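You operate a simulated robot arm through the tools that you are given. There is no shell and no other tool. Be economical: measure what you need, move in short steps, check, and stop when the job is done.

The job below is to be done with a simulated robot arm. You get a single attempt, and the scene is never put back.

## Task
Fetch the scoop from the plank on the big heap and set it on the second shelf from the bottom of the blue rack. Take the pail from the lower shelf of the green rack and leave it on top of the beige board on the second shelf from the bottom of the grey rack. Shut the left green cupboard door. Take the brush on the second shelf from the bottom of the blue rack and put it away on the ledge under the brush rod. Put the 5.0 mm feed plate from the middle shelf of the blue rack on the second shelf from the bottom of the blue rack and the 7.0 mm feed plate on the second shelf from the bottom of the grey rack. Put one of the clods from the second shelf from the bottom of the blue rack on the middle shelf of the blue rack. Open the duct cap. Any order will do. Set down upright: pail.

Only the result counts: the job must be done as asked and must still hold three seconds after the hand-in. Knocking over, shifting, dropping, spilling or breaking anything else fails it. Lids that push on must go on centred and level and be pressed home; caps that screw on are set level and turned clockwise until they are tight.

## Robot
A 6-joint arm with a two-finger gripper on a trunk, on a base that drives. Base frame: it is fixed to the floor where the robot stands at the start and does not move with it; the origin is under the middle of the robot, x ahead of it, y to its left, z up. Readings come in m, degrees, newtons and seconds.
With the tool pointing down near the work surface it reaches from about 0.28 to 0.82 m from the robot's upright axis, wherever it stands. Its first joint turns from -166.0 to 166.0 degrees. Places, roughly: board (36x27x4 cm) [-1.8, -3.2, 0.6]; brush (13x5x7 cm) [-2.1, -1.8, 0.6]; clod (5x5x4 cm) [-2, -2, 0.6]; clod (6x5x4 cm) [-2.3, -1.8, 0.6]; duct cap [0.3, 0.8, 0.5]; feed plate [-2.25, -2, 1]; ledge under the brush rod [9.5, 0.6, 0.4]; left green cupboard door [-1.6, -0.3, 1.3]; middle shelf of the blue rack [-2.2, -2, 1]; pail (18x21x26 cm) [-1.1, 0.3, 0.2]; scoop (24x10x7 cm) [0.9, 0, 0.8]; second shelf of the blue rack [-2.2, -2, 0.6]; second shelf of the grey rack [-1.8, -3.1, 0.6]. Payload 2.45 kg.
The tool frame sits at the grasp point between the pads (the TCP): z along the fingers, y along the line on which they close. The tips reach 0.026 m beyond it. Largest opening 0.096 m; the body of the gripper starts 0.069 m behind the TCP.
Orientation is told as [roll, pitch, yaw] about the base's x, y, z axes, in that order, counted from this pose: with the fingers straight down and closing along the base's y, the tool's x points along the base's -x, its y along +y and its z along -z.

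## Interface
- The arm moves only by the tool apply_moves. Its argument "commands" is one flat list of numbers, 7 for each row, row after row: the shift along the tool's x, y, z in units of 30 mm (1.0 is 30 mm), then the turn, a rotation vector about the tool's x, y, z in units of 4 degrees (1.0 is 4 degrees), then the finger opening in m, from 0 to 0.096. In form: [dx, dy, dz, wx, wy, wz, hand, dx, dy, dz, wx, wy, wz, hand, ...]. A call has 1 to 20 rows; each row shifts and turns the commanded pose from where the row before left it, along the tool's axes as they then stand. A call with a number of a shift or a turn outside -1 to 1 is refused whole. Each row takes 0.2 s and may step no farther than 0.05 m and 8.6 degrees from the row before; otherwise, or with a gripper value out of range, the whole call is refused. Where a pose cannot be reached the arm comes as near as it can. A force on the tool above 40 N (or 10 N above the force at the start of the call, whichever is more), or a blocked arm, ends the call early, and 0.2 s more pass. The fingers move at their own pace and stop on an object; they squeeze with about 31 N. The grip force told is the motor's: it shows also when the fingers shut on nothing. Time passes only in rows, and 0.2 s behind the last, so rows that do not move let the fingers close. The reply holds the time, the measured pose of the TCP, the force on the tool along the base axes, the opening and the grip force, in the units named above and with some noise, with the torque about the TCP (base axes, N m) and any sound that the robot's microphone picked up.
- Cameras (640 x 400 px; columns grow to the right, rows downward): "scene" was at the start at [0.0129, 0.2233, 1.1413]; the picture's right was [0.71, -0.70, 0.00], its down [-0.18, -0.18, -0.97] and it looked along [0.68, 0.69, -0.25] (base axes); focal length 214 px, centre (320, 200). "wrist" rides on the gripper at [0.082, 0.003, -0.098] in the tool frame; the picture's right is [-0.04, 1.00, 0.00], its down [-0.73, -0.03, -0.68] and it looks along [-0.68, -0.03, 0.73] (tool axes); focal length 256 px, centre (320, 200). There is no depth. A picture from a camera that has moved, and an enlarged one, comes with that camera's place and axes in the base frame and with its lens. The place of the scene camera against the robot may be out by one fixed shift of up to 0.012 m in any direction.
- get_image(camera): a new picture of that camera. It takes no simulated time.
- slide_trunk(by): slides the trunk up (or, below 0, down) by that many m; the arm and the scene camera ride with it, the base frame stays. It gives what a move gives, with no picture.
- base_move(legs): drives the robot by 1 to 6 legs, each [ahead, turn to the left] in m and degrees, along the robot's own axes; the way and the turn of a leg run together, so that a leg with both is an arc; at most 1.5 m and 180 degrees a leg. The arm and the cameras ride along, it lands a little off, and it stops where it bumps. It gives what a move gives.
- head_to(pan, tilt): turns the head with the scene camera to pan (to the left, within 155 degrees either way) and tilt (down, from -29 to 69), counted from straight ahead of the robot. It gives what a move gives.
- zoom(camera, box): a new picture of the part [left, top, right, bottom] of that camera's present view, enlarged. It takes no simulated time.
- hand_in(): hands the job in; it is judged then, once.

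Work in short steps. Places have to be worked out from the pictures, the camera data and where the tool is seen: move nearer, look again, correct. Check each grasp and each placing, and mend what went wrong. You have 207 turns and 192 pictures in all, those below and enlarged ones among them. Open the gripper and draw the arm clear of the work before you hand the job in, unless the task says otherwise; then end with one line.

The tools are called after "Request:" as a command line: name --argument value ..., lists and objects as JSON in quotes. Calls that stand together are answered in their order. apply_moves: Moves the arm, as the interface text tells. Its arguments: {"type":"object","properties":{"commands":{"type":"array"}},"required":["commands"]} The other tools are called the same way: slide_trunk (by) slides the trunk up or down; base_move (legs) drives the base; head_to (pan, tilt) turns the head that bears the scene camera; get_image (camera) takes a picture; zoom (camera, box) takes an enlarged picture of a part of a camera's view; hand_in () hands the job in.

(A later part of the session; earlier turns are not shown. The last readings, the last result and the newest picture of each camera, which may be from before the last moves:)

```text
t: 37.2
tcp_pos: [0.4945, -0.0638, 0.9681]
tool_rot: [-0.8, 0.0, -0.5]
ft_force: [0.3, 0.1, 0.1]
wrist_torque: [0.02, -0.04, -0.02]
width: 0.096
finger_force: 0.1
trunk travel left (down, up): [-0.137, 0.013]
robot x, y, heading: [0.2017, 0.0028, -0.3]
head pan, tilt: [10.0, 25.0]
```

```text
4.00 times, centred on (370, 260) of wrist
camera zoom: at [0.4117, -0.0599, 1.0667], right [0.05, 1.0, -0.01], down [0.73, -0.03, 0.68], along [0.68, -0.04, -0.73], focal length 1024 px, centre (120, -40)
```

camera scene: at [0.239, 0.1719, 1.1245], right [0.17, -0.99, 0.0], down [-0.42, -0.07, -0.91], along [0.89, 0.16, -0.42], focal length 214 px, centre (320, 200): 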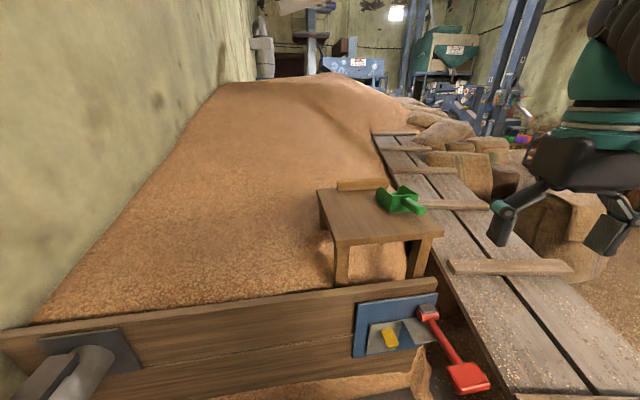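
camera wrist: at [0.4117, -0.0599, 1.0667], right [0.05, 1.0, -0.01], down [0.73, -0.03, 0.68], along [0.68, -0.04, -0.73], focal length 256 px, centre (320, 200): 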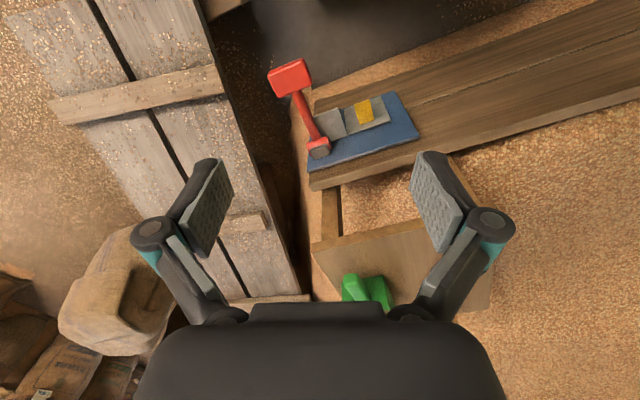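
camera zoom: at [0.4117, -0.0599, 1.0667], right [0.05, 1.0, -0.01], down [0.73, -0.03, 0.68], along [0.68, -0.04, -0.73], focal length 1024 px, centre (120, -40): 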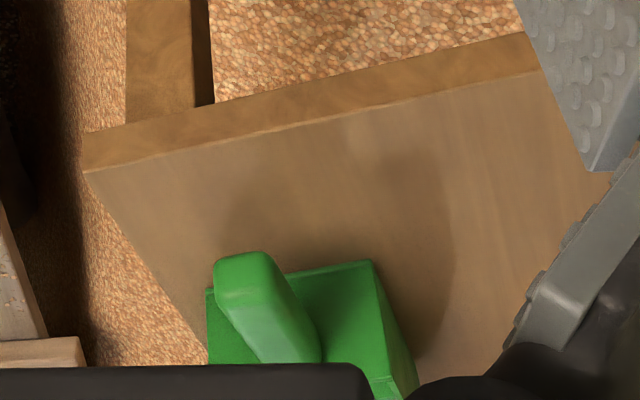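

Handle: end about (0.85,−0.03), root (0.915, 0.01), top z≈0.825. I hover above it at z≈0.9 and yaw 30°.

Request:
apply_moves --commands '[-1, 0.145, 0.1, 0, 0, 0, 0.096, -1, 0.145, 0.1, 0, 0, 0, 0.096, -1, 0.145, 0.1, 0, 0, 0, 0.096, -1, 0.145, 0.1, 0, 0, 0, 0.096, -1, 0.145, 0.1, 0, 0, 0, 0.096, -1, 0.145, 0.1, 0, 0, 0, 0.096, -1, 0.145, 0.1, 0, 0, 0, 0.096, -1, 0.145, 0.1, 0, 0, 0, 0.096, -1, 0.145, 0.1, 0, 0, 0, 0.096, -1, 0.145, 0.1, 0, 0, 0, 0.096, -1, 0.145, 0.1, 0, 0, 0, 0.096, -1, 0.145, 0.1, 0, 0, 0, 0.096, -0.5, 0, 0, 0, 0, -1, 0.096, 0, 0, 0, 0, 0, -1, 0.096, 0, 0, 0, 0, 0, -1, 0.096, 0, 0, 0, 0, 0, -1, 0.096, 0, 0, 0, 0, 0, -1, 0.096, 0, 0, 0, 0, 0, -1, 0.096, 0, 0, 0, 0, 0, -1, 0.096]'

Request:
get_image --camera "wrist"

Request:
zoom --camera "scene" --box '[310, 135, 490, 255]'

```text
t: 41.2
tcp_pos: [0.8514, -0.0154, 0.9082]
tool_rot: [-0.8, 0.2, 27.7]
ft_force: [0.0, -0.4, -0.3]
wrist_torque: [0.01, 0.0, -0.01]
width: 0.096
finger_force: 0.0
out of reach, approached as far as the arm can: row 11, 12, 13
trunk travel left (down, up): [-0.137, 0.013]
robot x, y, heading: [0.2039, 0.0006, 0.1]
head pan, tilt: [10.0, 25.0]
```

```text
153 pictures are left
camera wrist: at [0.777, -0.0505, 1.007], right [-0.43, 0.9, -0.01], down [0.66, 0.32, 0.68], along [0.62, 0.28, -0.74], focal length 256 px, centre (320, 200)
```

wrist: 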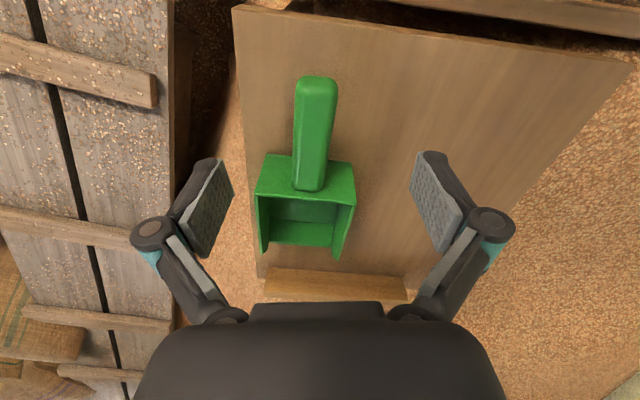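

```text
3.33 times, centred on (400, 195) of scene
camera zoom: at [0.2391, 0.1719, 1.1245], right [0.17, -0.99, 0.0], down [-0.42, -0.07, -0.91], along [0.89, 0.16, -0.42], focal length 715 px, centre (53, 217)
```

zoom: 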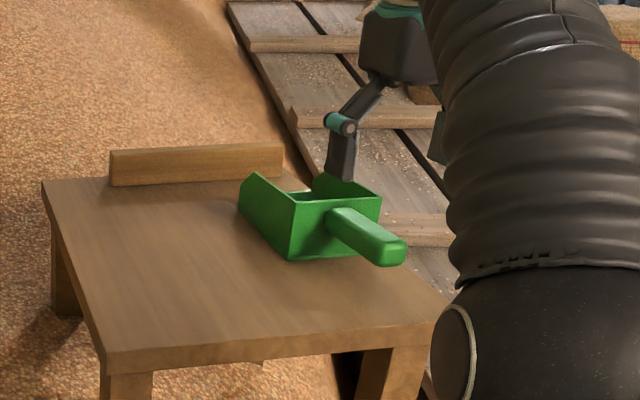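

The handle runs from (0.836,−0.03) to (0.925,0.003), in line with the fingers' gap. I descend to z≈0.812 and close.

Request:
apply_moves --commands '[0, 0, 0.8, 0, 0, 1, 0.096, -0.2, -0.1, 0.8, 0, 0, 0.5, 0.096, -0.2, -0.1, 0.8, 0, 0, 0, 0.096, -0.2, -0.1, 0.8, 0, 0, 0, 0.096]'

Request:
get_image --camera "wrist"

Request:
zoom --camera "scene" --box '[310, 135, 490, 255]'

```text
t: 42.2
tcp_pos: [0.8733, -0.0203, 0.8133]
tool_rot: [-0.8, 0.2, 21.6]
ft_force: [-0.6, -0.3, 0.9]
wrist_torque: [-0.01, 0.0, -0.02]
width: 0.0959
finger_force: 0.0
trunk travel left (down, up): [-0.137, 0.013]
robot x, y, heading: [0.1975, 0.0012, 0.0]
head pan, tilt: [10.0, 25.0]
```

```text
151 pictures are left
camera wrist: at [0.7958, -0.0454, 0.9111], right [-0.33, 0.94, -0.01], down [0.69, 0.25, 0.68], along [0.64, 0.21, -0.74], focal length 256 px, centre (320, 200)
```

wrist: 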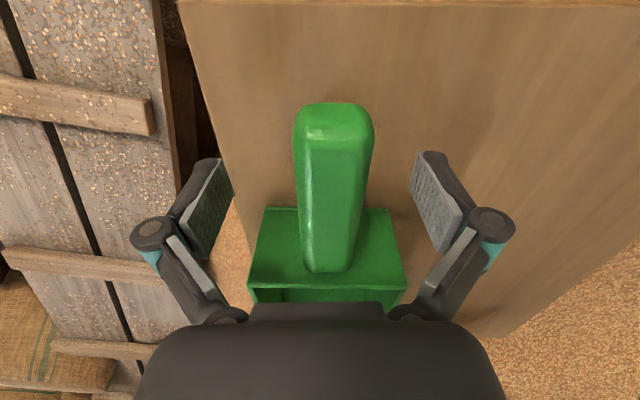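

```text
3.33 times, centred on (400, 195) of scene
camera zoom: at [0.2389, 0.1719, 1.1246], right [0.17, -0.99, 0.0], down [-0.42, -0.07, -0.91], along [0.89, 0.16, -0.42], focal length 715 px, centre (53, 217)
```

zoom: 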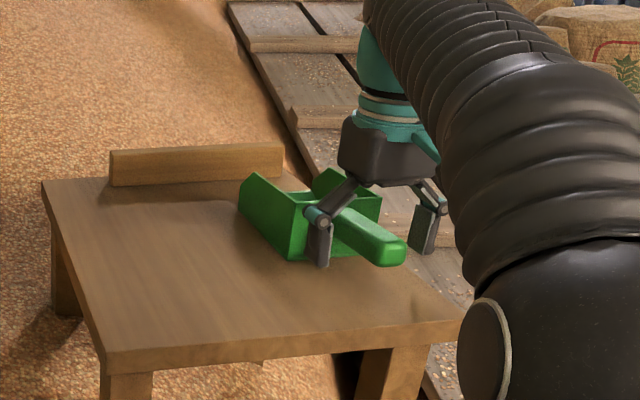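

Handle is between the pads; a slight shift to centre, then close.

Request:
apply_moves --commands '[0, 0.2, 0.1, 0, 0, 0, 0.096, 0, 0, 0, 0, 0, 0, 0.0, 0, 0, 0, 0, 0, 0, 0.0, 0, 0, 0, 0, 0, 0, 0.0, 0, 0, 0, 0, 0, 0, 0.0, 0, 0, -0.5, 0, 0, 0, 0.0, 0, 0, -1, 0, 0, 0, 0.0]'

Request:
get_image --camera "wrist"

Request:
zoom --camera "scene" --box '[310, 135, 490, 255]'

```text
t: 43.8
tcp_pos: [0.8711, -0.0158, 0.8549]
tool_rot: [-0.6, 0.3, 21.4]
ft_force: [0.3, -1.5, -2.1]
wrist_torque: [-0.03, 0.11, 0.01]
width: 0.0278
finger_force: 30.9
trunk travel left (down, up): [-0.137, 0.013]
robot x, y, heading: [0.2007, 0.004, 0.0]
head pan, tilt: [10.0, 25.0]
```

```text
149 pictures are left
camera wrist: at [0.7929, -0.0408, 0.9535], right [-0.33, 0.94, -0.01], down [0.69, 0.25, 0.68], along [0.64, 0.21, -0.74], focal length 256 px, centre (320, 200)
```

wrist: 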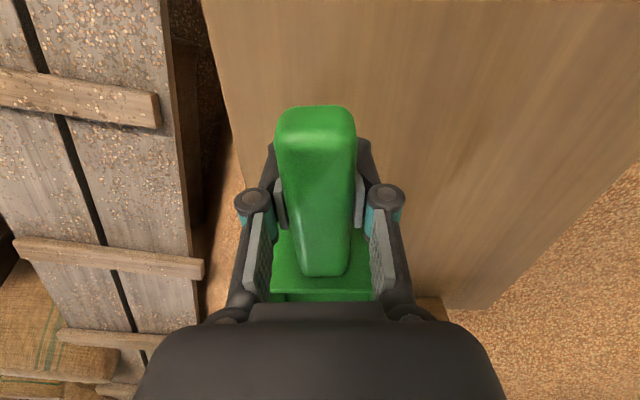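

```text
3.33 times, centred on (400, 195) of scene
camera zoom: at [0.2392, 0.1719, 1.1245], right [0.17, -0.99, 0.0], down [-0.42, -0.07, -0.91], along [0.89, 0.16, -0.42], focal length 715 px, centre (53, 217)
```

zoom: 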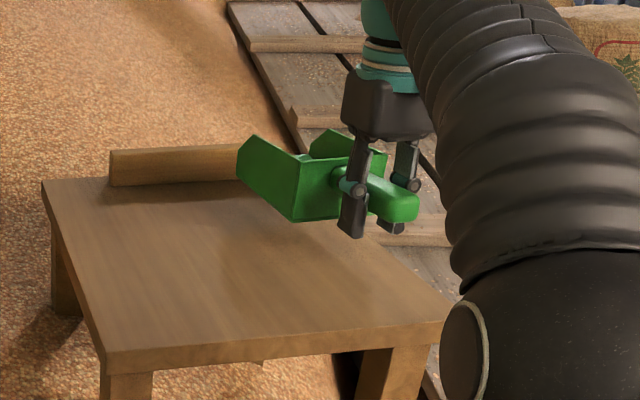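

The scoop is held (about 0.2 kg). I lift and draw it back toward the robot, then look right.

Request:
apply_moves --commands '[0, 0, -1, 0, 0, 0, 0, 0, 0, -1, 0, 0, 0, 0, 0.93, 0.36, -0.3, 0, 0, 0, 0, 0.93, 0.36, -0.3, 0, 0, 0, 0, 0.93, 0.36, -0.3, 0, 0, 0, 0, 0.93, 0.36, -0.3, 0, 0, 0, 0, 0.93, 0.36, -0.3, 0, 0, 0, 0, 0.93, 0.36, -0.3, 0, 0, 0, 0, 0.93, 0.36, -0.3, 0, 0, 0, 0, 0.93, 0.36, -0.3, 0, 0, 0, 0, 0.93, 0.36, 0, 0, 0, 0, 0, 0.93, 0.36, 0, 0, 0, 0, 0]'

Request:
head_to --pan -110 --tilt 20

Request:
get_image --camera "scene"

```text
t: 46.4
tcp_pos: [0.5592, -0.0133, 0.9737]
tool_rot: [-0.7, 0.2, 21.5]
ft_force: [1.0, -1.4, -0.5]
wrist_torque: [-0.03, 0.14, 0.0]
width: 0.0279
finger_force: 30.5
out of reach, approached as far as the arm can: row 2
trunk travel left (down, up): [-0.137, 0.013]
robot x, y, heading: [0.2017, 0.0007, 0.1]
head pan, tilt: [10.0, 25.0]
```

```text
t: 48.4
tcp_pos: [0.5583, -0.0131, 0.9735]
tool_rot: [-0.8, 0.3, 21.5]
ft_force: [0.5, 0.7, -0.8]
wrist_torque: [-0.04, 0.08, 0.01]
width: 0.0279
finger_force: 31.2
trunk travel left (down, up): [-0.137, 0.013]
robot x, y, heading: [0.2017, -0.0005, 0.2]
head pan, tilt: [-110.0, 20.0]
```

```text
147 pictures are left
camera scene: at [0.1162, 0.0686, 1.1326], right [-0.94, 0.34, 0.0], down [0.12, 0.32, -0.94], along [-0.32, -0.88, -0.34], focal length 214 px, centre (320, 200)
```

scene: 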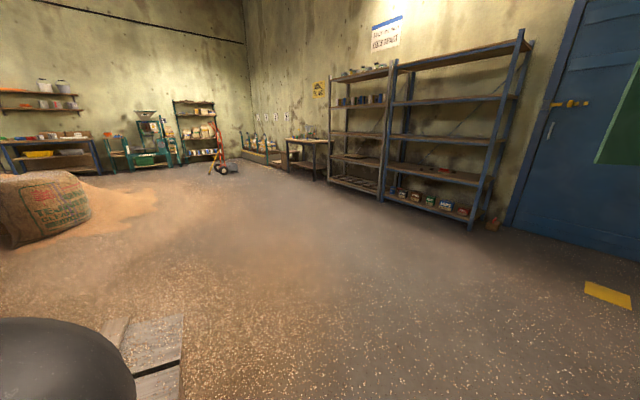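

The blue and grey racks are visible. Enlarge them.

Request:
zoom --camera "scene" --box '[310, 20, 550, 240]'

Request:
zoom --camera "scene" --box '[370, 120, 520, 220]'

```text
1.82 times, centred on (430, 130) of scene
camera zoom: at [0.1162, 0.0686, 1.1326], right [-0.94, 0.34, 0.0], down [0.12, 0.32, -0.94], along [-0.32, -0.88, -0.34], focal length 390 px, centre (120, 327)
```

zoom: 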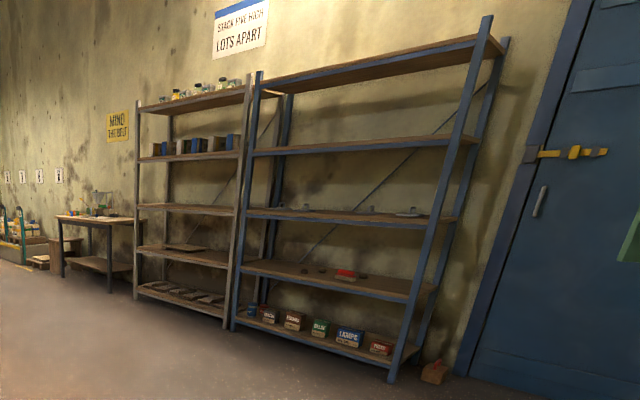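

```text
4.00 times, centred on (445, 170) of scene
camera zoom: at [0.1162, 0.0686, 1.1326], right [-0.94, 0.34, 0.0], down [0.12, 0.32, -0.94], along [-0.32, -0.88, -0.34], focal length 858 px, centre (-180, 320)
```

zoom: 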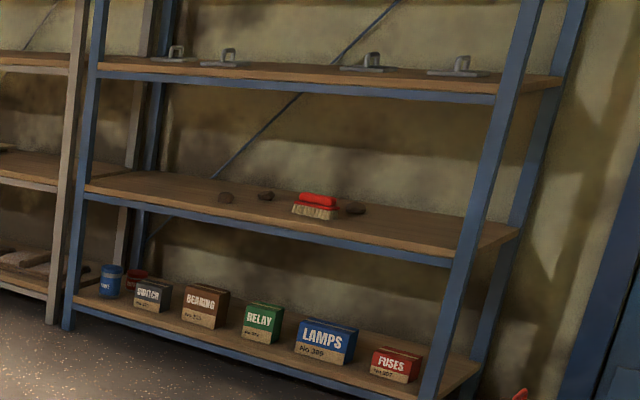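

Racks stand along a slanted wall (normal about (0.94,0.34)); blue rack's second shelf z≈0.6 carries the brush and clods, middle shelf the four feed plates. I back up, turn and drive toward the blue rack.

Request:
base_move --legs '[[-0.2, 0], [0, -129.5], [1.3, 0]]'

Request:
head_to --pan 10 --tilt 20

Request:
get_image --camera "scene"

```text
t: 61.4
tcp_pos: [-1.0325, -1.2909, 0.9732]
tool_rot: [-0.9, 0.4, -106.5]
ft_force: [0.0, -0.1, -1.5]
wrist_torque: [0.07, 0.0, -0.02]
width: 0.0279
finger_force: 30.7
trunk travel left (down, up): [-0.137, 0.013]
robot x, y, heading: [-0.7997, -1.0146, -128.1]
head pan, tilt: [-110.0, 20.0]
```

```text
t: 63.4
tcp_pos: [-1.0337, -1.2914, 0.9738]
tool_rot: [-0.8, 0.3, -106.5]
ft_force: [0.2, 0.0, -1.0]
wrist_torque: [0.1, -0.05, 0.01]
width: 0.0279
finger_force: 30.8
trunk travel left (down, up): [-0.137, 0.013]
robot x, y, heading: [-0.7998, -1.014, -128.1]
head pan, tilt: [10.0, 20.0]
```

```text
144 pictures are left
camera scene: at [-0.6771, -1.1501, 1.1326], right [-0.88, 0.47, 0.0], down [0.16, 0.3, -0.94], along [-0.44, -0.83, -0.34], focal length 214 px, centre (320, 200)
```

scene: 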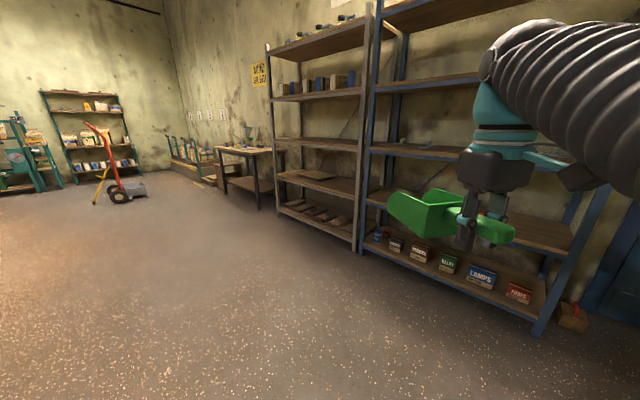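

Rack front line fitted: from (−1.83,−2.50) to (−2.23,−1.36). I drive to stand 0.75 m in front of it, facing it squarely.

Request:
base_move --legs '[[0, 7.9], [0.9375, 0], [0, -40.5]]'

Request:
head_to --pan 0 --tilt 30

Request:
get_image --camera "scene"

Request:
get_image --camera "wrist"

```text
t: 70.8
tcp_pos: [-1.6174, -1.9473, 0.9741]
tool_rot: [-0.8, 0.3, -138.3]
ft_force: [-0.2, -0.3, -1.4]
wrist_torque: [0.08, -0.06, 0.03]
width: 0.0277
finger_force: 30.8
trunk travel left (down, up): [-0.137, 0.013]
robot x, y, heading: [-1.2743, -1.8363, -160.2]
head pan, tilt: [10.0, 20.0]
```

```text
t: 71.5
tcp_pos: [-1.6163, -1.9478, 0.974]
tool_rot: [-0.8, 0.2, -138.4]
ft_force: [0.8, 0.8, -1.8]
wrist_torque: [0.09, -0.04, 0.01]
width: 0.0278
finger_force: 30.9
trunk travel left (down, up): [-0.137, 0.013]
robot x, y, heading: [-1.2736, -1.833, -160.0]
head pan, tilt: [0.0, 30.0]
```

```text
143 pictures are left
camera scene: at [-1.2429, -1.996, 1.1166], right [-0.34, 0.94, 0.0], down [0.47, 0.17, -0.87], along [-0.81, -0.3, -0.5], focal length 214 px, centre (320, 200)
```

scene: 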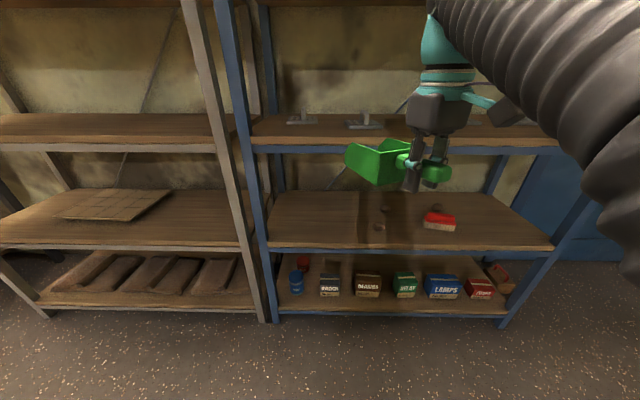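

```text
142 pictures are left
camera wrist: at [-1.5536, -1.8981, 1.0724], right [0.63, -0.77, -0.01], down [-0.56, -0.47, 0.68], along [-0.53, -0.42, -0.74], focal length 256 px, centre (320, 200)
```

wrist: 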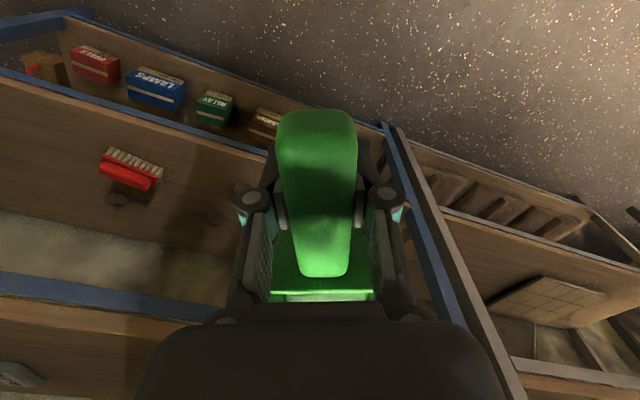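

Good view of both racks. I enlarge the second and middle shelves of the blue rack.

Request:
zoom --camera "scene" --box '[240, 90, 580, 290]'

```text
1.88 times, centred on (410, 190) of scene
camera zoom: at [-1.2429, -1.996, 1.1166], right [-0.34, 0.94, 0.0], down [0.47, 0.17, -0.87], along [-0.81, -0.3, -0.5], focal length 404 px, centre (151, 219)
```

zoom: 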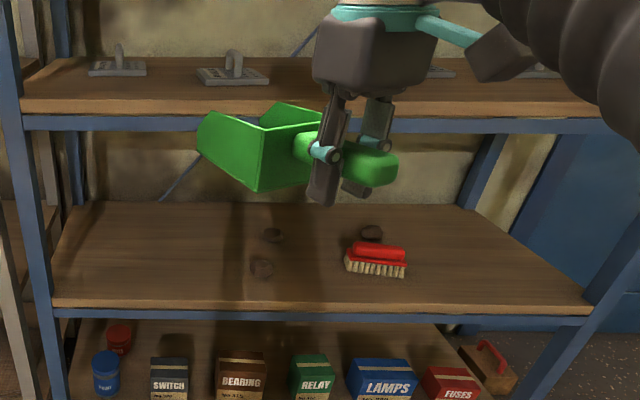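

Brush located at about (−2.10,−1.78), top z≈0.615, so second shelf top ≈0.55; front edge at 0.67 m from the robot axis. I lower the trunk, square the scoop to the rack, shift left 0.2 m and lower in front of the second shelf.

Request:
slide_trunk --by -0.137

Request:
apply_moves --commands '[0, 0, 0, 0, 0, 0.93, 0, 0, 0, 0, 0, 0, 0.93, 0, 0, 0, 0, 0, 0, 0.93, 0, 0, 0, 0, 0, 0, 0.93, 0, 0, 0, 0, 0, 0, 0.93, 0, 0, 0, 0, 0, 0, 0.93, 0, 0, 0.95, 0.7, 0, 0, 0, 0, 0, 0.95, 0.7, 0, 0, 0, 0, 0, 0.95, 0.7, 0, 0, 0, 0, 0, 0.95, 0.7, 0, 0, 0, 0, 0, 0.95, 0.7, 0, 0, 0, 0, 0, 0.95, 0.7, 0, 0, 0, 0, 0, 0.95, 0.7, 0, 0, 0, 0]'

Request:
get_image --camera "scene"

Request:
get_image --camera "wrist"

```text
t: 73.2
tcp_pos: [-1.6164, -1.9468, 0.8375]
tool_rot: [-0.7, 0.2, -138.4]
ft_force: [-0.2, 0.2, -0.6]
wrist_torque: [0.07, -0.1, 0.01]
width: 0.028
finger_force: 30.8
trunk travel left (down, up): [0.0, 0.15]
robot x, y, heading: [-1.2743, -1.8373, -159.9]
head pan, tilt: [0.0, 30.0]
```

```text
t: 76.0
tcp_pos: [-1.5506, -2.1353, 0.6875]
tool_rot: [-0.8, 0.0, -160.7]
ft_force: [0.0, -0.3, -1.3]
wrist_torque: [0.05, -0.06, 0.02]
width: 0.0279
finger_force: 31.1
trunk travel left (down, up): [0.0, 0.15]
robot x, y, heading: [-1.2744, -1.8345, -160.0]
head pan, tilt: [0.0, 30.0]
```

```text
140 pictures are left
camera scene: at [-1.2428, -1.9959, 0.9796], right [-0.34, 0.94, 0.0], down [0.47, 0.17, -0.87], along [-0.81, -0.3, -0.5], focal length 214 px, centre (320, 200)
```

scene: 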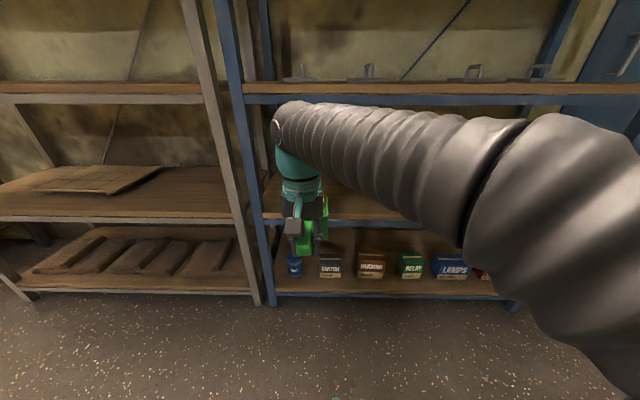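

```text
139 pictures are left
camera wrist: at [-1.4727, -2.1134, 0.7853], right [0.29, -0.96, -0.01], down [-0.7, -0.22, 0.68], along [-0.65, -0.19, -0.73], focal length 256 px, centre (320, 200)
```

wrist: 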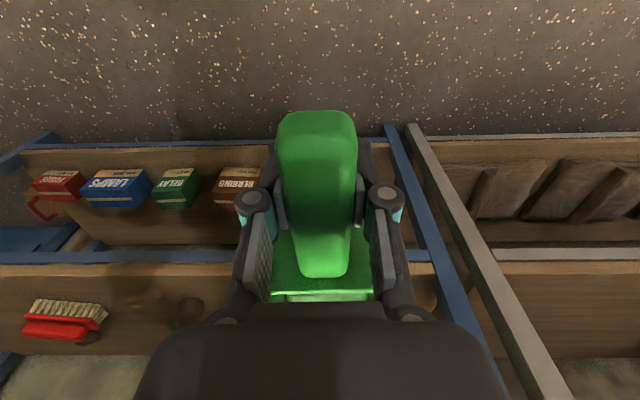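

Clear view; forearm fits below the middle shelf. I lower to z≈0.625, tilt 15°, and carry the scoop inward until its box is over the shelf.

Request:
apply_moves --commands '[0, -0.5, 1, 0, 0, 0, 0, 0, -0.5, 1, 0, 0, 0, 0, 0, 0, 0, 0, -0.95, 0, 0, 0, 0, 0, 0, -0.95, 0, 0, 0, 0, 0, 0, -0.95, 0, 0, 0, 0, 0, 0, -0.95, 0, 0, -0.93, 0, 0.25, 0, 0, 0, 0, -0.93, 0, 0.25, 0, 0, 0, 0, -0.93, 0, 0.25, 0, 0, 0, 0, -0.93, 0, 0.25, 0, 0, 0, 0, -0.93, 0, 0.25, 0, 0, 0, 0, -0.93, 0, 0.25, 0, 0, 0, 0, -0.93, 0, 0.25, 0, 0, 0, 0]'

Request:
get_image --camera "wrist"

Request:
get_image --camera "scene"

```text
t: 78.8
tcp_pos: [-1.7529, -2.1725, 0.629]
tool_rot: [-0.8, -15.3, -160.5]
ft_force: [0.2, 1.0, -0.3]
wrist_torque: [0.03, -0.06, 0.03]
width: 0.0276
finger_force: 31.2
trunk travel left (down, up): [0.0, 0.15]
robot x, y, heading: [-1.2777, -1.8362, -160.1]
head pan, tilt: [0.0, 30.0]
```

```text
138 pictures are left
camera wrist: at [-1.6529, -2.1429, 0.7026], right [0.29, -0.96, 0.0], down [-0.51, -0.16, 0.85], along [-0.81, -0.25, -0.53], focal length 256 px, centre (320, 200)
```

wrist: 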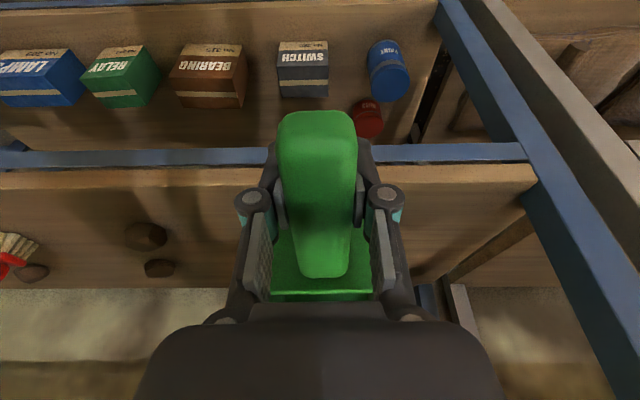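

```text
137 pictures are left
camera scene: at [-1.2428, -1.9959, 0.9796], right [-0.34, 0.94, 0.0], down [0.47, 0.17, -0.87], along [-0.81, -0.3, -0.5], focal length 214 px, centre (320, 200)
```

scene: 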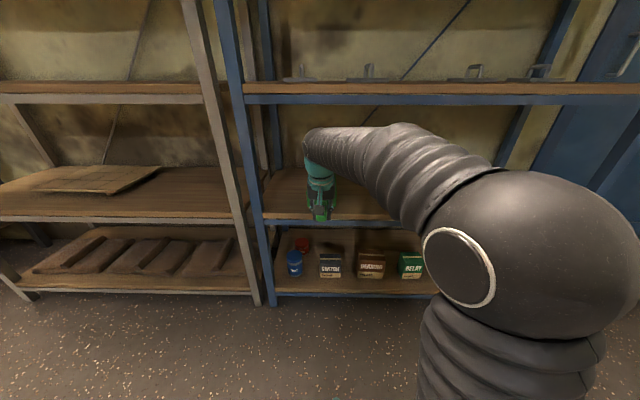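

Forearm is low with plenty of clearance. I go 12 cm further in, then lower until contact.

Request:
apply_moves --commands '[-0.93, 0, 0.25, 0, 0, 0, 0, -0.93, 0, 0.25, 0, 0, 0, 0, -0.93, 0, 0.25, 0, 0, 0, 0, -0.93, 0, 0.25, 0, 0, 0, 0, 0.07, 0, 0.25, 0, 0, 0, 0, 0.07, 0, 0.25, 0, 0, 0, 0]'

Request:
get_image --camera "scene"

Request:
get_image --camera "wrist"

```text
t: 80.2
tcp_pos: [-1.8626, -2.2094, 0.6133]
tool_rot: [-0.8, -15.3, -160.6]
ft_force: [0.5, -0.4, -0.8]
wrist_torque: [0.0, -0.08, -0.03]
width: 0.0278
finger_force: 31.0
trunk travel left (down, up): [0.0, 0.15]
robot x, y, heading: [-1.2749, -1.8379, -159.9]
head pan, tilt: [0.0, 30.0]
```

```text
136 pictures are left
camera scene: at [-1.2429, -1.996, 0.9796], right [-0.34, 0.94, 0.0], down [0.47, 0.17, -0.87], along [-0.81, -0.3, -0.5], focal length 214 px, centre (320, 200)
```

scene: 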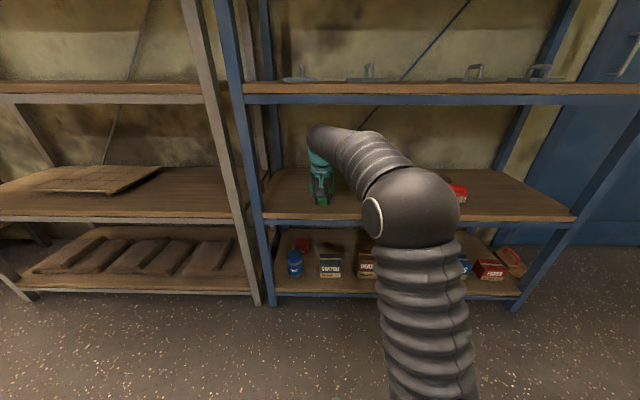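

```text
135 pictures are left
camera wrist: at [-1.7628, -2.1794, 0.6869], right [0.29, -0.96, 0.0], down [-0.51, -0.16, 0.85], along [-0.81, -0.25, -0.53], focal length 256 px, centre (320, 200)
```

wrist: 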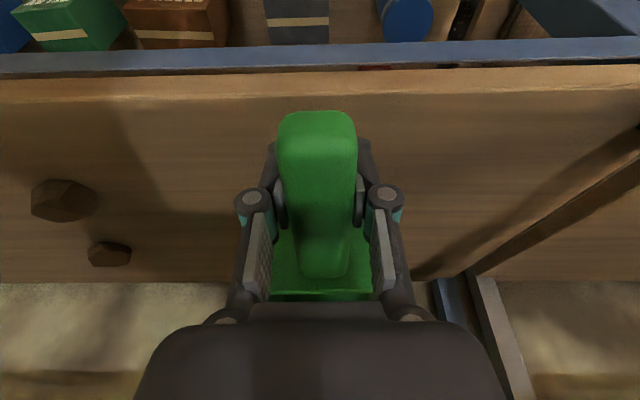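

Shelf edge check confirms z≈0.535–0.55. I lower in small steps and watch the force.

Request:
apply_moves --commands '[0.05, 0, 0.2, 0, 0, 0, 0, 0.05, 0, 0.2, 0, 0, 0, 0, 0.05, 0, 0.2, 0, 0, 0, 0, 0.05, 0, 0.2, 0, 0, 0, 0]'

Request:
zoom --camera "scene" --box '[240, 110, 440, 240]'

```text
t: 81.2
tcp_pos: [-1.8629, -2.2094, 0.5884]
tool_rot: [-0.8, -15.3, -160.4]
ft_force: [-0.1, 0.0, -0.9]
wrist_torque: [0.04, -0.05, -0.01]
width: 0.0279
finger_force: 30.9
trunk travel left (down, up): [0.0, 0.15]
robot x, y, heading: [-1.2777, -1.8364, -160.1]
head pan, tilt: [0.0, 30.0]
```

```text
3.08 times, centred on (340, 175) of scene
camera zoom: at [-1.2429, -1.996, 0.9796], right [-0.34, 0.94, 0.0], down [0.47, 0.17, -0.87], along [-0.81, -0.3, -0.5], focal length 660 px, centre (258, 277)
```

zoom: 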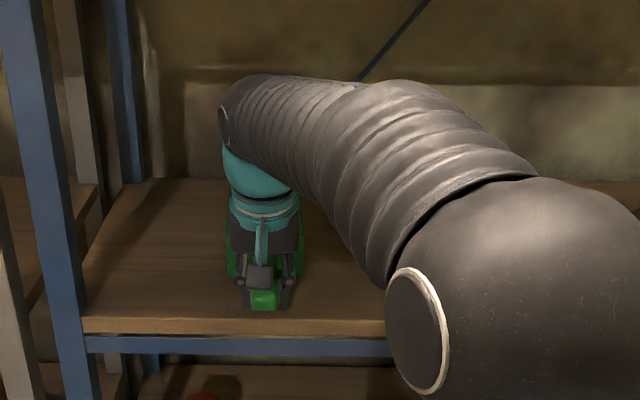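

No contact yet; lower on.

Request:
apply_moves --commands '[0.05, 0, 0.2, 0, 0, 0, 0, 0.05, 0, 0.2, 0, 0, 0, 0]'

Request:
apply_moves --commands '[0.05, 0, 0.15, 0, 0, 0, 0, 0.05, 0, 0.15, 0, 0, 0, 0]'

```text
t: 81.8
tcp_pos: [-1.8623, -2.2091, 0.5778]
tool_rot: [-0.6, -15.5, -160.3]
ft_force: [2.2, 2.1, 14.3]
wrist_torque: [-0.15, -0.32, 0.07]
width: 0.0277
finger_force: 31.3
trunk travel left (down, up): [0.0, 0.15]
robot x, y, heading: [-1.277, -1.8381, -159.9]
head pan, tilt: [0.0, 30.0]
```

```text
t: 82.2
tcp_pos: [-1.8627, -2.2098, 0.5786]
tool_rot: [-0.7, -16.3, -160.5]
ft_force: [5.3, 4.4, 15.6]
wrist_torque: [-0.08, -0.41, 0.18]
width: 0.028
finger_force: 31.1
trunk travel left (down, up): [0.0, 0.15]
robot x, y, heading: [-1.2762, -1.8371, -160.1]
head pan, tilt: [0.0, 30.0]
stopped in row 2: the force on the tool passed its limit at 46 N (the readings are from after the stop); the commanded pose is now the measured one
```

Contact at TCP z≈0.578. I level the scoop part-way while rising slightly, then settle and release gradually.

Request:
apply_moves --commands '[-0.05, 0, -0.25, 0, 0.8, 0, 0, 0, 0, -0.1, 0, 0.8, 0, 0, 0, 0, -0.1, 0, 0.8, 0, 0, 0, 0, 0.1, 0, 0, 0, 0]'

Request:
apply_moves --commands '[0, 0, 0.15, 0, 0, 0, 0]'

Request:
zoom --camera "scene" --box '[240, 110, 440, 240]'

```text
t: 83.2
tcp_pos: [-1.8616, -2.2087, 0.5861]
tool_rot: [-0.6, -6.3, -160.5]
ft_force: [0.2, 0.1, 0.6]
wrist_torque: [0.03, -0.09, 0.01]
width: 0.0279
finger_force: 31.3
trunk travel left (down, up): [0.0, 0.15]
robot x, y, heading: [-1.2753, -1.8384, -160.0]
head pan, tilt: [0.0, 30.0]
```

```text
t: 83.7
tcp_pos: [-1.8617, -2.2089, 0.5834]
tool_rot: [-0.5, -6.7, -160.6]
ft_force: [0.4, 1.6, 7.0]
wrist_torque: [-0.45, 0.23, 0.07]
width: 0.0279
finger_force: 31.3
trunk travel left (down, up): [0.0, 0.15]
robot x, y, heading: [-1.2769, -1.8319, -160.2]
head pan, tilt: [0.0, 30.0]
```

```text
3.08 times, centred on (340, 175) of scene
camera zoom: at [-1.2425, -1.9957, 0.9798], right [-0.34, 0.94, 0.0], down [0.47, 0.17, -0.87], along [-0.81, -0.3, -0.5], focal length 660 px, centre (258, 277)
```

zoom: 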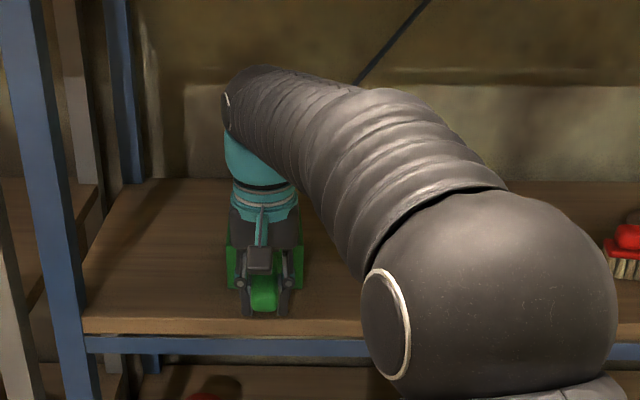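

Contact now through the box bottom (torque sign changed) with only 6° tilt. I open.

Request:
apply_moves --commands '[0, 0, 0, 0, 0, 0, 0.032, 0, 0, 0, 0, 0, 0, 0.04, 0, 0, 0, 0, 0, 0, 0.06, 0, 0, 0, 0, 0, 0, 0.06]'

Request:
get_image --camera "wrist"

```text
t: 84.7
tcp_pos: [-1.8615, -2.2088, 0.5812]
tool_rot: [-0.6, -6.3, -160.6]
ft_force: [0.1, 0.6, -0.8]
wrist_torque: [-0.02, -0.03, -0.01]
width: 0.0597
finger_force: 0.0
trunk travel left (down, up): [0.0, 0.15]
robot x, y, heading: [-1.2748, -1.8355, -159.8]
head pan, tilt: [0.0, 30.0]
```

```text
132 pictures are left
camera wrist: at [-1.774, -2.184, 0.6707], right [0.29, -0.96, -0.01], down [-0.62, -0.2, 0.76], along [-0.72, -0.22, -0.65], focal length 256 px, centre (320, 200)
```

wrist: 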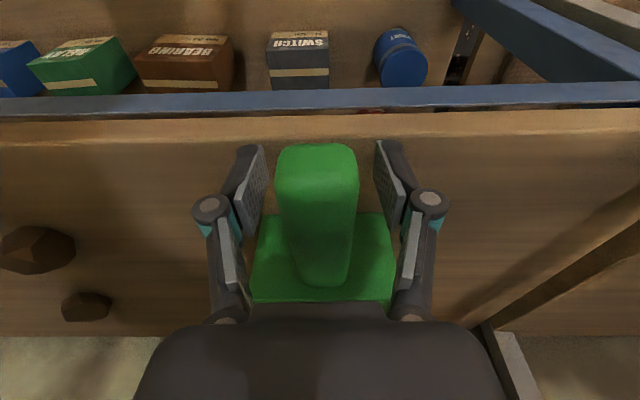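

Scoop rests well on the shelf. I back the hand out, raising a little.

Request:
apply_moves --commands '[0.9, 0, -0.3, 0, 0, 0, 0.07, 0.9, 0, -0.5, 0, 0, 0, 0.08, 0.9, 0, -0.5, 0, 0, 0, 0.096, 0.9, 0, -0.3, 0, 0, 0, 0.096, 0.9, 0, -0.1, 0, 0, 0, 0.096, 0.9, 0, -0.1, 0, 0, 0, 0.096, 0.9, 0, -0.1, 0, 0, 0, 0.096, 0.9, 0, -0.1, 0, 0, 0, 0.096]'

Request:
get_image --camera "wrist"

Request:
zoom --camera "scene" --box '[230, 50, 590, 250]'

```text
t: 86.5
tcp_pos: [-1.652, -2.1357, 0.6188]
tool_rot: [-0.7, -6.3, -160.6]
ft_force: [-0.5, 0.1, -1.3]
wrist_torque: [0.02, 0.03, 0.02]
width: 0.096
finger_force: 0.1
trunk travel left (down, up): [0.0, 0.15]
robot x, y, heading: [-1.2747, -1.8377, -160.1]
head pan, tilt: [0.0, 30.0]
```

```text
131 pictures are left
camera wrist: at [-1.5649, -2.111, 0.7075], right [0.29, -0.96, -0.01], down [-0.62, -0.2, 0.76], along [-0.72, -0.22, -0.65], focal length 256 px, centre (320, 200)
```

wrist: 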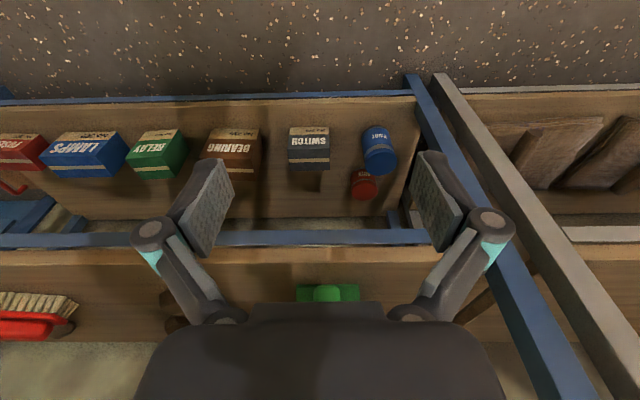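

```text
1.78 times, centred on (410, 150) of scene
camera zoom: at [-1.2429, -1.996, 0.9795], right [-0.34, 0.94, 0.0], down [0.47, 0.17, -0.87], along [-0.81, -0.3, -0.5], focal length 381 px, centre (160, 289)
```

zoom: 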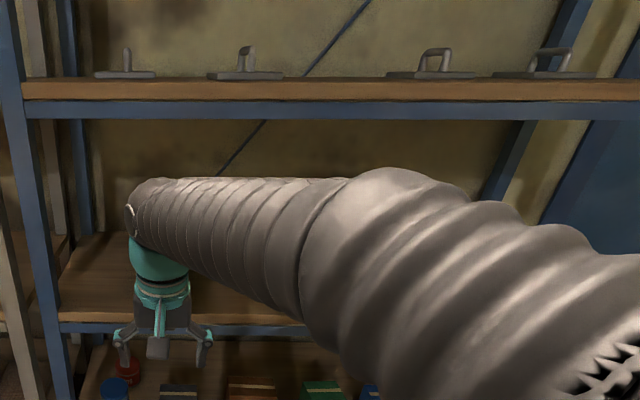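

I move the base 0.1 m ahead for reach, then shift the hand right and tilt it to face the front clod at about (−2.02,−2.01).

Request:
base_move --legs '[[0.1, 0]]'

Request:
apply_moves --commands '[-0.05, -0.95, -0.3, 0, -0.8, 0, 0.096, 0, -0.95, -0.2, 0, -0.8, 0, 0.096, 0, -0.95, 0, 0, -0.8, 0, 0.096, 0, -0.95, 0, 0, -0.8, 0, 0.096, 0, -0.95, 0, 0, -0.8, 0, 0.096, 0, -0.95, 0, 0, -0.8, 0, 0.096, 0, -0.95, 0, 0, -0.8, 0, 0.096, 0, -0.95, 0, 0, -0.4, 0, 0.096]'

Request:
get_image --camera "wrist"

Request:
get_image --camera "scene"

```text
t: 87.6
tcp_pos: [-1.7476, -2.171, 0.6183]
tool_rot: [-0.6, -6.3, -160.6]
ft_force: [-0.3, 1.5, 0.4]
wrist_torque: [-0.03, -0.01, 0.03]
width: 0.0962
finger_force: 0.1
trunk travel left (down, up): [0.0, 0.15]
robot x, y, heading: [-1.3714, -1.872, -160.0]
head pan, tilt: [0.0, 30.0]
```

```text
t: 89.4
tcp_pos: [-1.8224, -1.9555, 0.6362]
tool_rot: [-0.7, -30.4, -160.3]
ft_force: [0.3, 0.2, -0.7]
wrist_torque: [0.0, 0.0, -0.01]
width: 0.0961
finger_force: 0.1
trunk travel left (down, up): [0.0, 0.15]
robot x, y, heading: [-1.369, -1.8735, -159.9]
head pan, tilt: [0.0, 30.0]
```

```text
129 pictures are left
camera wrist: at [-1.7092, -1.9204, 0.6803], right [0.3, -0.95, 0.01], down [-0.28, -0.08, 0.96], along [-0.91, -0.29, -0.29], focal length 256 px, centre (320, 200)
```

wrist: 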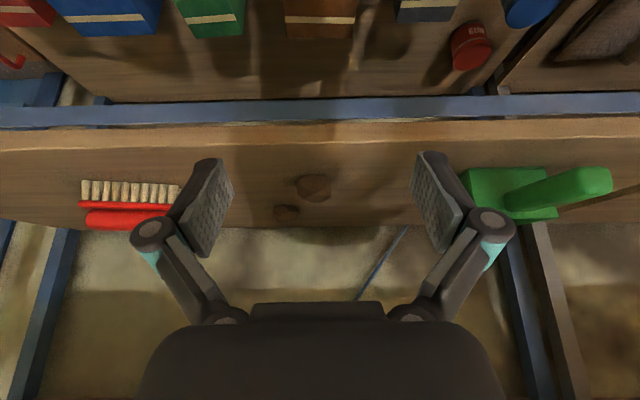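

```text
128 pictures are left
camera scene: at [-1.3378, -2.0304, 0.9796], right [-0.34, 0.94, 0.0], down [0.47, 0.17, -0.87], along [-0.81, -0.3, -0.5], focal length 214 px, centre (320, 200)
```

scene: 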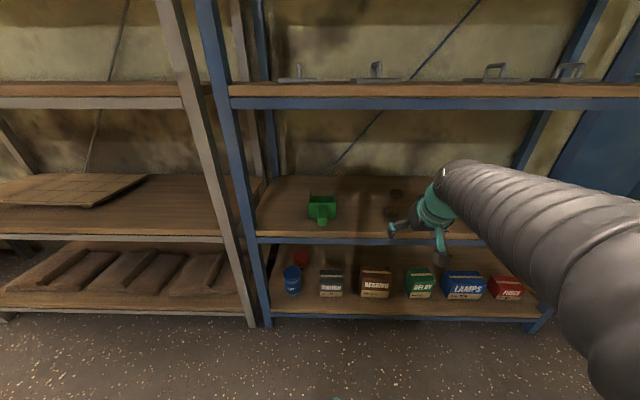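

Clod centre at about (−2.009,−2.008), almost straight ahead of the fingers. I move in and down to grasp it.

Request:
apply_moves --commands '[-0.95, -0.1, 0.55, 0, 0, 0, 0.096, -0.95, -0.1, 0.55, 0, 0, 0, 0.096, -0.95, -0.1, 0.55, 0, 0, 0, 0.096, -0.95, -0.1, 0.55, 0, 0, 0, 0.096, -0.28, 0, 0.88, 0, 0, 0, 0.096, -0.28, 0, 0.88, 0, 0, 0, 0.096, -0.28, 0, 0.8, 0, 0, 0, 0.096]'

Request:
get_image --camera "wrist"

```text
t: 91.0
tcp_pos: [-2.0087, -2.0081, 0.5844]
tool_rot: [-0.6, -30.4, -160.4]
ft_force: [0.3, 0.6, 0.5]
wrist_torque: [0.0, -0.01, 0.0]
width: 0.0956
finger_force: 0.0
trunk travel left (down, up): [0.0, 0.15]
robot x, y, heading: [-1.374, -1.8723, -160.0]
head pan, tilt: [0.0, 30.0]
```

```text
127 pictures are left
camera wrist: at [-1.8953, -1.9728, 0.6292], right [0.3, -0.95, 0.01], down [-0.28, -0.08, 0.96], along [-0.91, -0.29, -0.29], focal length 256 px, centre (320, 200)
```

wrist: 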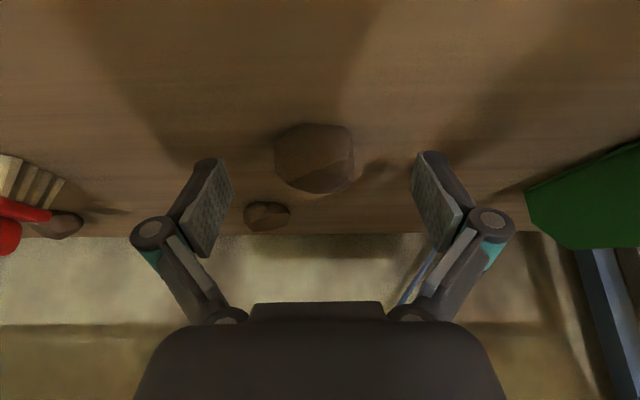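

Clod is between the pads; I lower 6 mm, close and lift slightly.

Request:
apply_moves --commands '[0.1, 0, 0.17, 0, 0, 0, 0.096, 0, 0, 0, 0, 0, 0, 0.02, 0, 0, 0, 0, 0, 0, 0.02, 0, 0, 0, 0, 0, 0, 0.02, -0.3, 0, -0.5, 0, 0, 0, 0.02, -0.3, 0, -0.5, 0, 0, 0, 0.02]'

Request:
get_image --camera "wrist"

```text
t: 92.4
tcp_pos: [-2.0097, -2.0087, 0.6113]
tool_rot: [-0.7, -30.3, -160.3]
ft_force: [0.2, -0.3, -1.6]
wrist_torque: [0.02, 0.03, 0.0]
width: 0.045
finger_force: 30.8
trunk travel left (down, up): [0.0, 0.15]
robot x, y, heading: [-1.3718, -1.872, -160.2]
head pan, tilt: [0.0, 30.0]
```

```text
126 pictures are left
camera wrist: at [-1.8954, -1.9729, 0.6556], right [0.3, -0.95, 0.01], down [-0.28, -0.08, 0.96], along [-0.91, -0.29, -0.29], focal length 256 px, centre (320, 200)
```

wrist: 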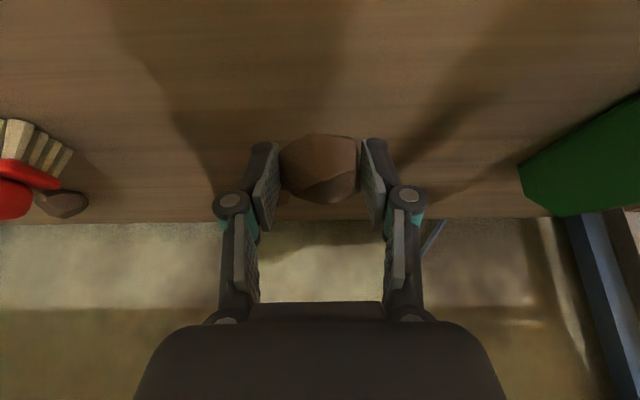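

Clod held. I withdraw it out of the rack, then raise the trunk.

Request:
apply_moves --commands '[0.87, 0, -0.5, 0, 0, 0, 0.02, 0.87, 0, -0.5, 0, 0, 0, 0.02, 0.87, 0, -0.5, 0, 0, 0, 0.02, 0.87, 0, -0.5, 0, 0, 0, 0.02, 0.87, 0, -0.5, 0, 0, 0, 0.02, 0.87, 0, -0.5, 0, 0, 0, 0.02, 0.87, 0, -0.5, 0, 0, 0, 0.02, 0.87, 0, -0.5, 0, 0, 0, 0.02, 0.87, 0, -0.5, 0, 0, 0, 0.02]'

Request:
slide_trunk --by 0.15

Request:
apply_moves --commands '[-0.5, 0, -0.87, 0, 0, 0, 0.02, -0.5, 0, -0.87, 0, 0, 0, 0.02, -0.5, 0, -0.87, 0, 0, 0, 0.02, -0.5, 0, -0.87, 0, 0, 0, 0.02, -0.5, 0, -0.87, 0, 0, 0, 0.02, -0.5, 0, -0.87, 0, 0, 0, 0.02, -0.5, 0, -0.87, 0, 0, 0, 0.02, -0.5, 0, -0.87, 0, 0, 0, 0.02, -0.5, 0, -0.87, 0, 0, 0, 0.02, -0.5, 0, -0.87, 0, 0, 0, 0.02]'

Request:
get_image --camera "wrist"

Request:
get_image --camera "scene"

```text
t: 94.4
tcp_pos: [-1.7521, -1.9207, 0.6094]
tool_rot: [-0.7, -30.3, -160.4]
ft_force: [0.0, -0.7, -1.0]
wrist_torque: [-0.01, 0.0, -0.01]
width: 0.045
finger_force: 30.9
trunk travel left (down, up): [0.0, 0.15]
robot x, y, heading: [-1.3709, -1.8738, -159.8]
head pan, tilt: [0.0, 30.0]
```

```text
t: 96.2
tcp_pos: [-1.7531, -1.9208, 0.7594]
tool_rot: [-0.8, -30.3, -160.3]
ft_force: [-0.1, -0.2, -1.3]
wrist_torque: [-0.01, -0.03, 0.01]
width: 0.045
finger_force: 31.0
trunk travel left (down, up): [-0.15, 0.0]
robot x, y, heading: [-1.3708, -1.8703, -160.1]
head pan, tilt: [0.0, 30.0]
```

```text
t: 98.3
tcp_pos: [-1.7493, -1.9214, 1.0614]
tool_rot: [-0.7, -30.4, -160.5]
ft_force: [0.0, 0.1, -0.9]
wrist_torque: [-0.03, 0.01, 0.02]
width: 0.0449
finger_force: 31.1
trunk travel left (down, up): [-0.15, 0.0]
robot x, y, heading: [-1.3724, -1.8672, -160.0]
head pan, tilt: [0.0, 30.0]
```

```text
125 pictures are left
camera wrist: at [-1.6358, -1.8865, 1.1048], right [0.3, -0.95, 0.01], down [-0.28, -0.08, 0.96], along [-0.91, -0.29, -0.29], focal length 256 px, centre (320, 200)
```

wrist: 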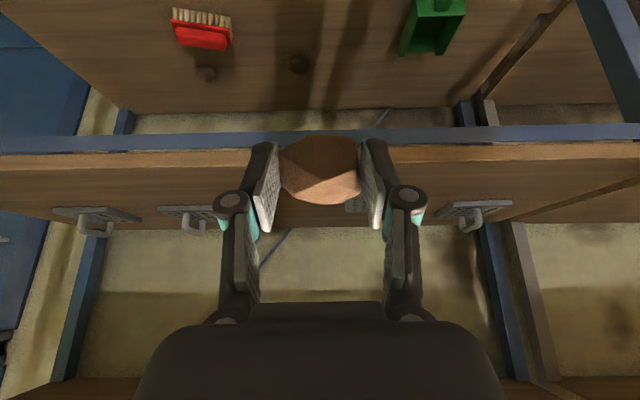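

```text
124 pictures are left
camera scene: at [-1.3378, -2.0305, 1.129], right [-0.34, 0.94, 0.0], down [0.47, 0.17, -0.87], along [-0.81, -0.3, -0.5], focal length 214 px, centre (320, 200)
```

scene: 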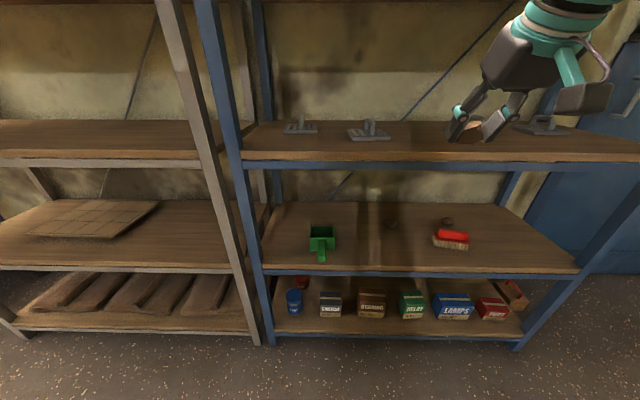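

Middle shelf front is free straight ahead; the plates sit at the back. I carry the clod in over the shelf front (q≈0.07).

Request:
apply_moves --commands '[-0.95, 0, 0.55, 0, 0, 0, 0.02, -0.95, 0, 0.55, 0, 0, 0, 0.02, -0.95, 0, 0.55, 0, 0, 0, 0.02, -0.95, 0, 0.55, 0, 0, 0, 0.02, -0.95, 0, 0.55, 0, 0, 0, 0.02, -0.95, 0, 0.55, 0, 0, 0, 0.02, -0.95, 0, 0.55, 0, 0, 0, 0.02, -0.95, 0, 0.55, 0, 0, 0, 0.02, 0.4, 0, 0.7, 0, 0, 0, 0.02, 0.4, 0, 0.7, 0, 0, 0, 0.02]'

Request:
get_image --camera "wrist"

Request:
zoom --camera "scene" --box '[230, 70, 640, 200]'

```text
t: 100.5
tcp_pos: [-1.9987, -2.0089, 1.0108]
tool_rot: [-0.7, -30.3, -160.4]
ft_force: [1.2, 0.3, -0.5]
wrist_torque: [0.0, 0.0, 0.0]
width: 0.045
finger_force: 31.0
trunk travel left (down, up): [-0.15, 0.0]
robot x, y, heading: [-1.3659, -1.8715, -160.1]
head pan, tilt: [0.0, 30.0]
```

```text
123 pictures are left
camera wrist: at [-1.8851, -1.9753, 1.0551], right [0.3, -0.95, 0.01], down [-0.28, -0.08, 0.96], along [-0.91, -0.29, -0.29], focal length 256 px, centre (320, 200)
```

wrist: 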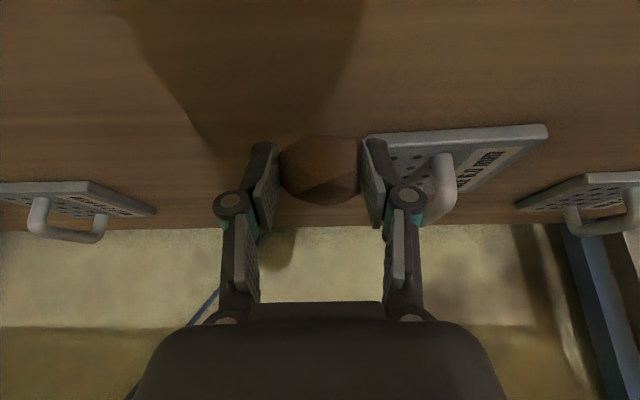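

```text
1.56 times, centred on (435, 135) of scene
camera zoom: at [-1.338, -2.0305, 1.1291], right [-0.34, 0.94, 0.0], down [0.47, 0.17, -0.87], along [-0.81, -0.3, -0.5], focal length 335 px, centre (140, 302)
```

zoom: 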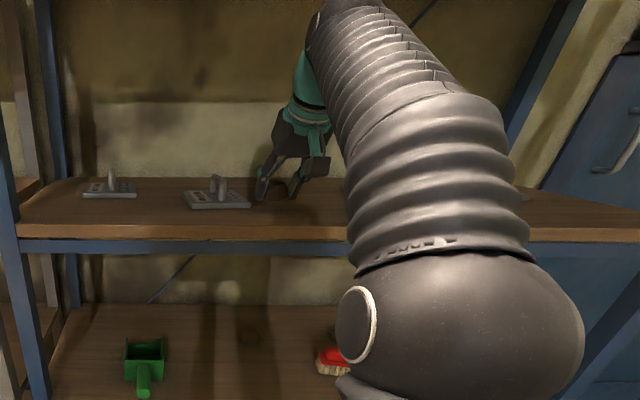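

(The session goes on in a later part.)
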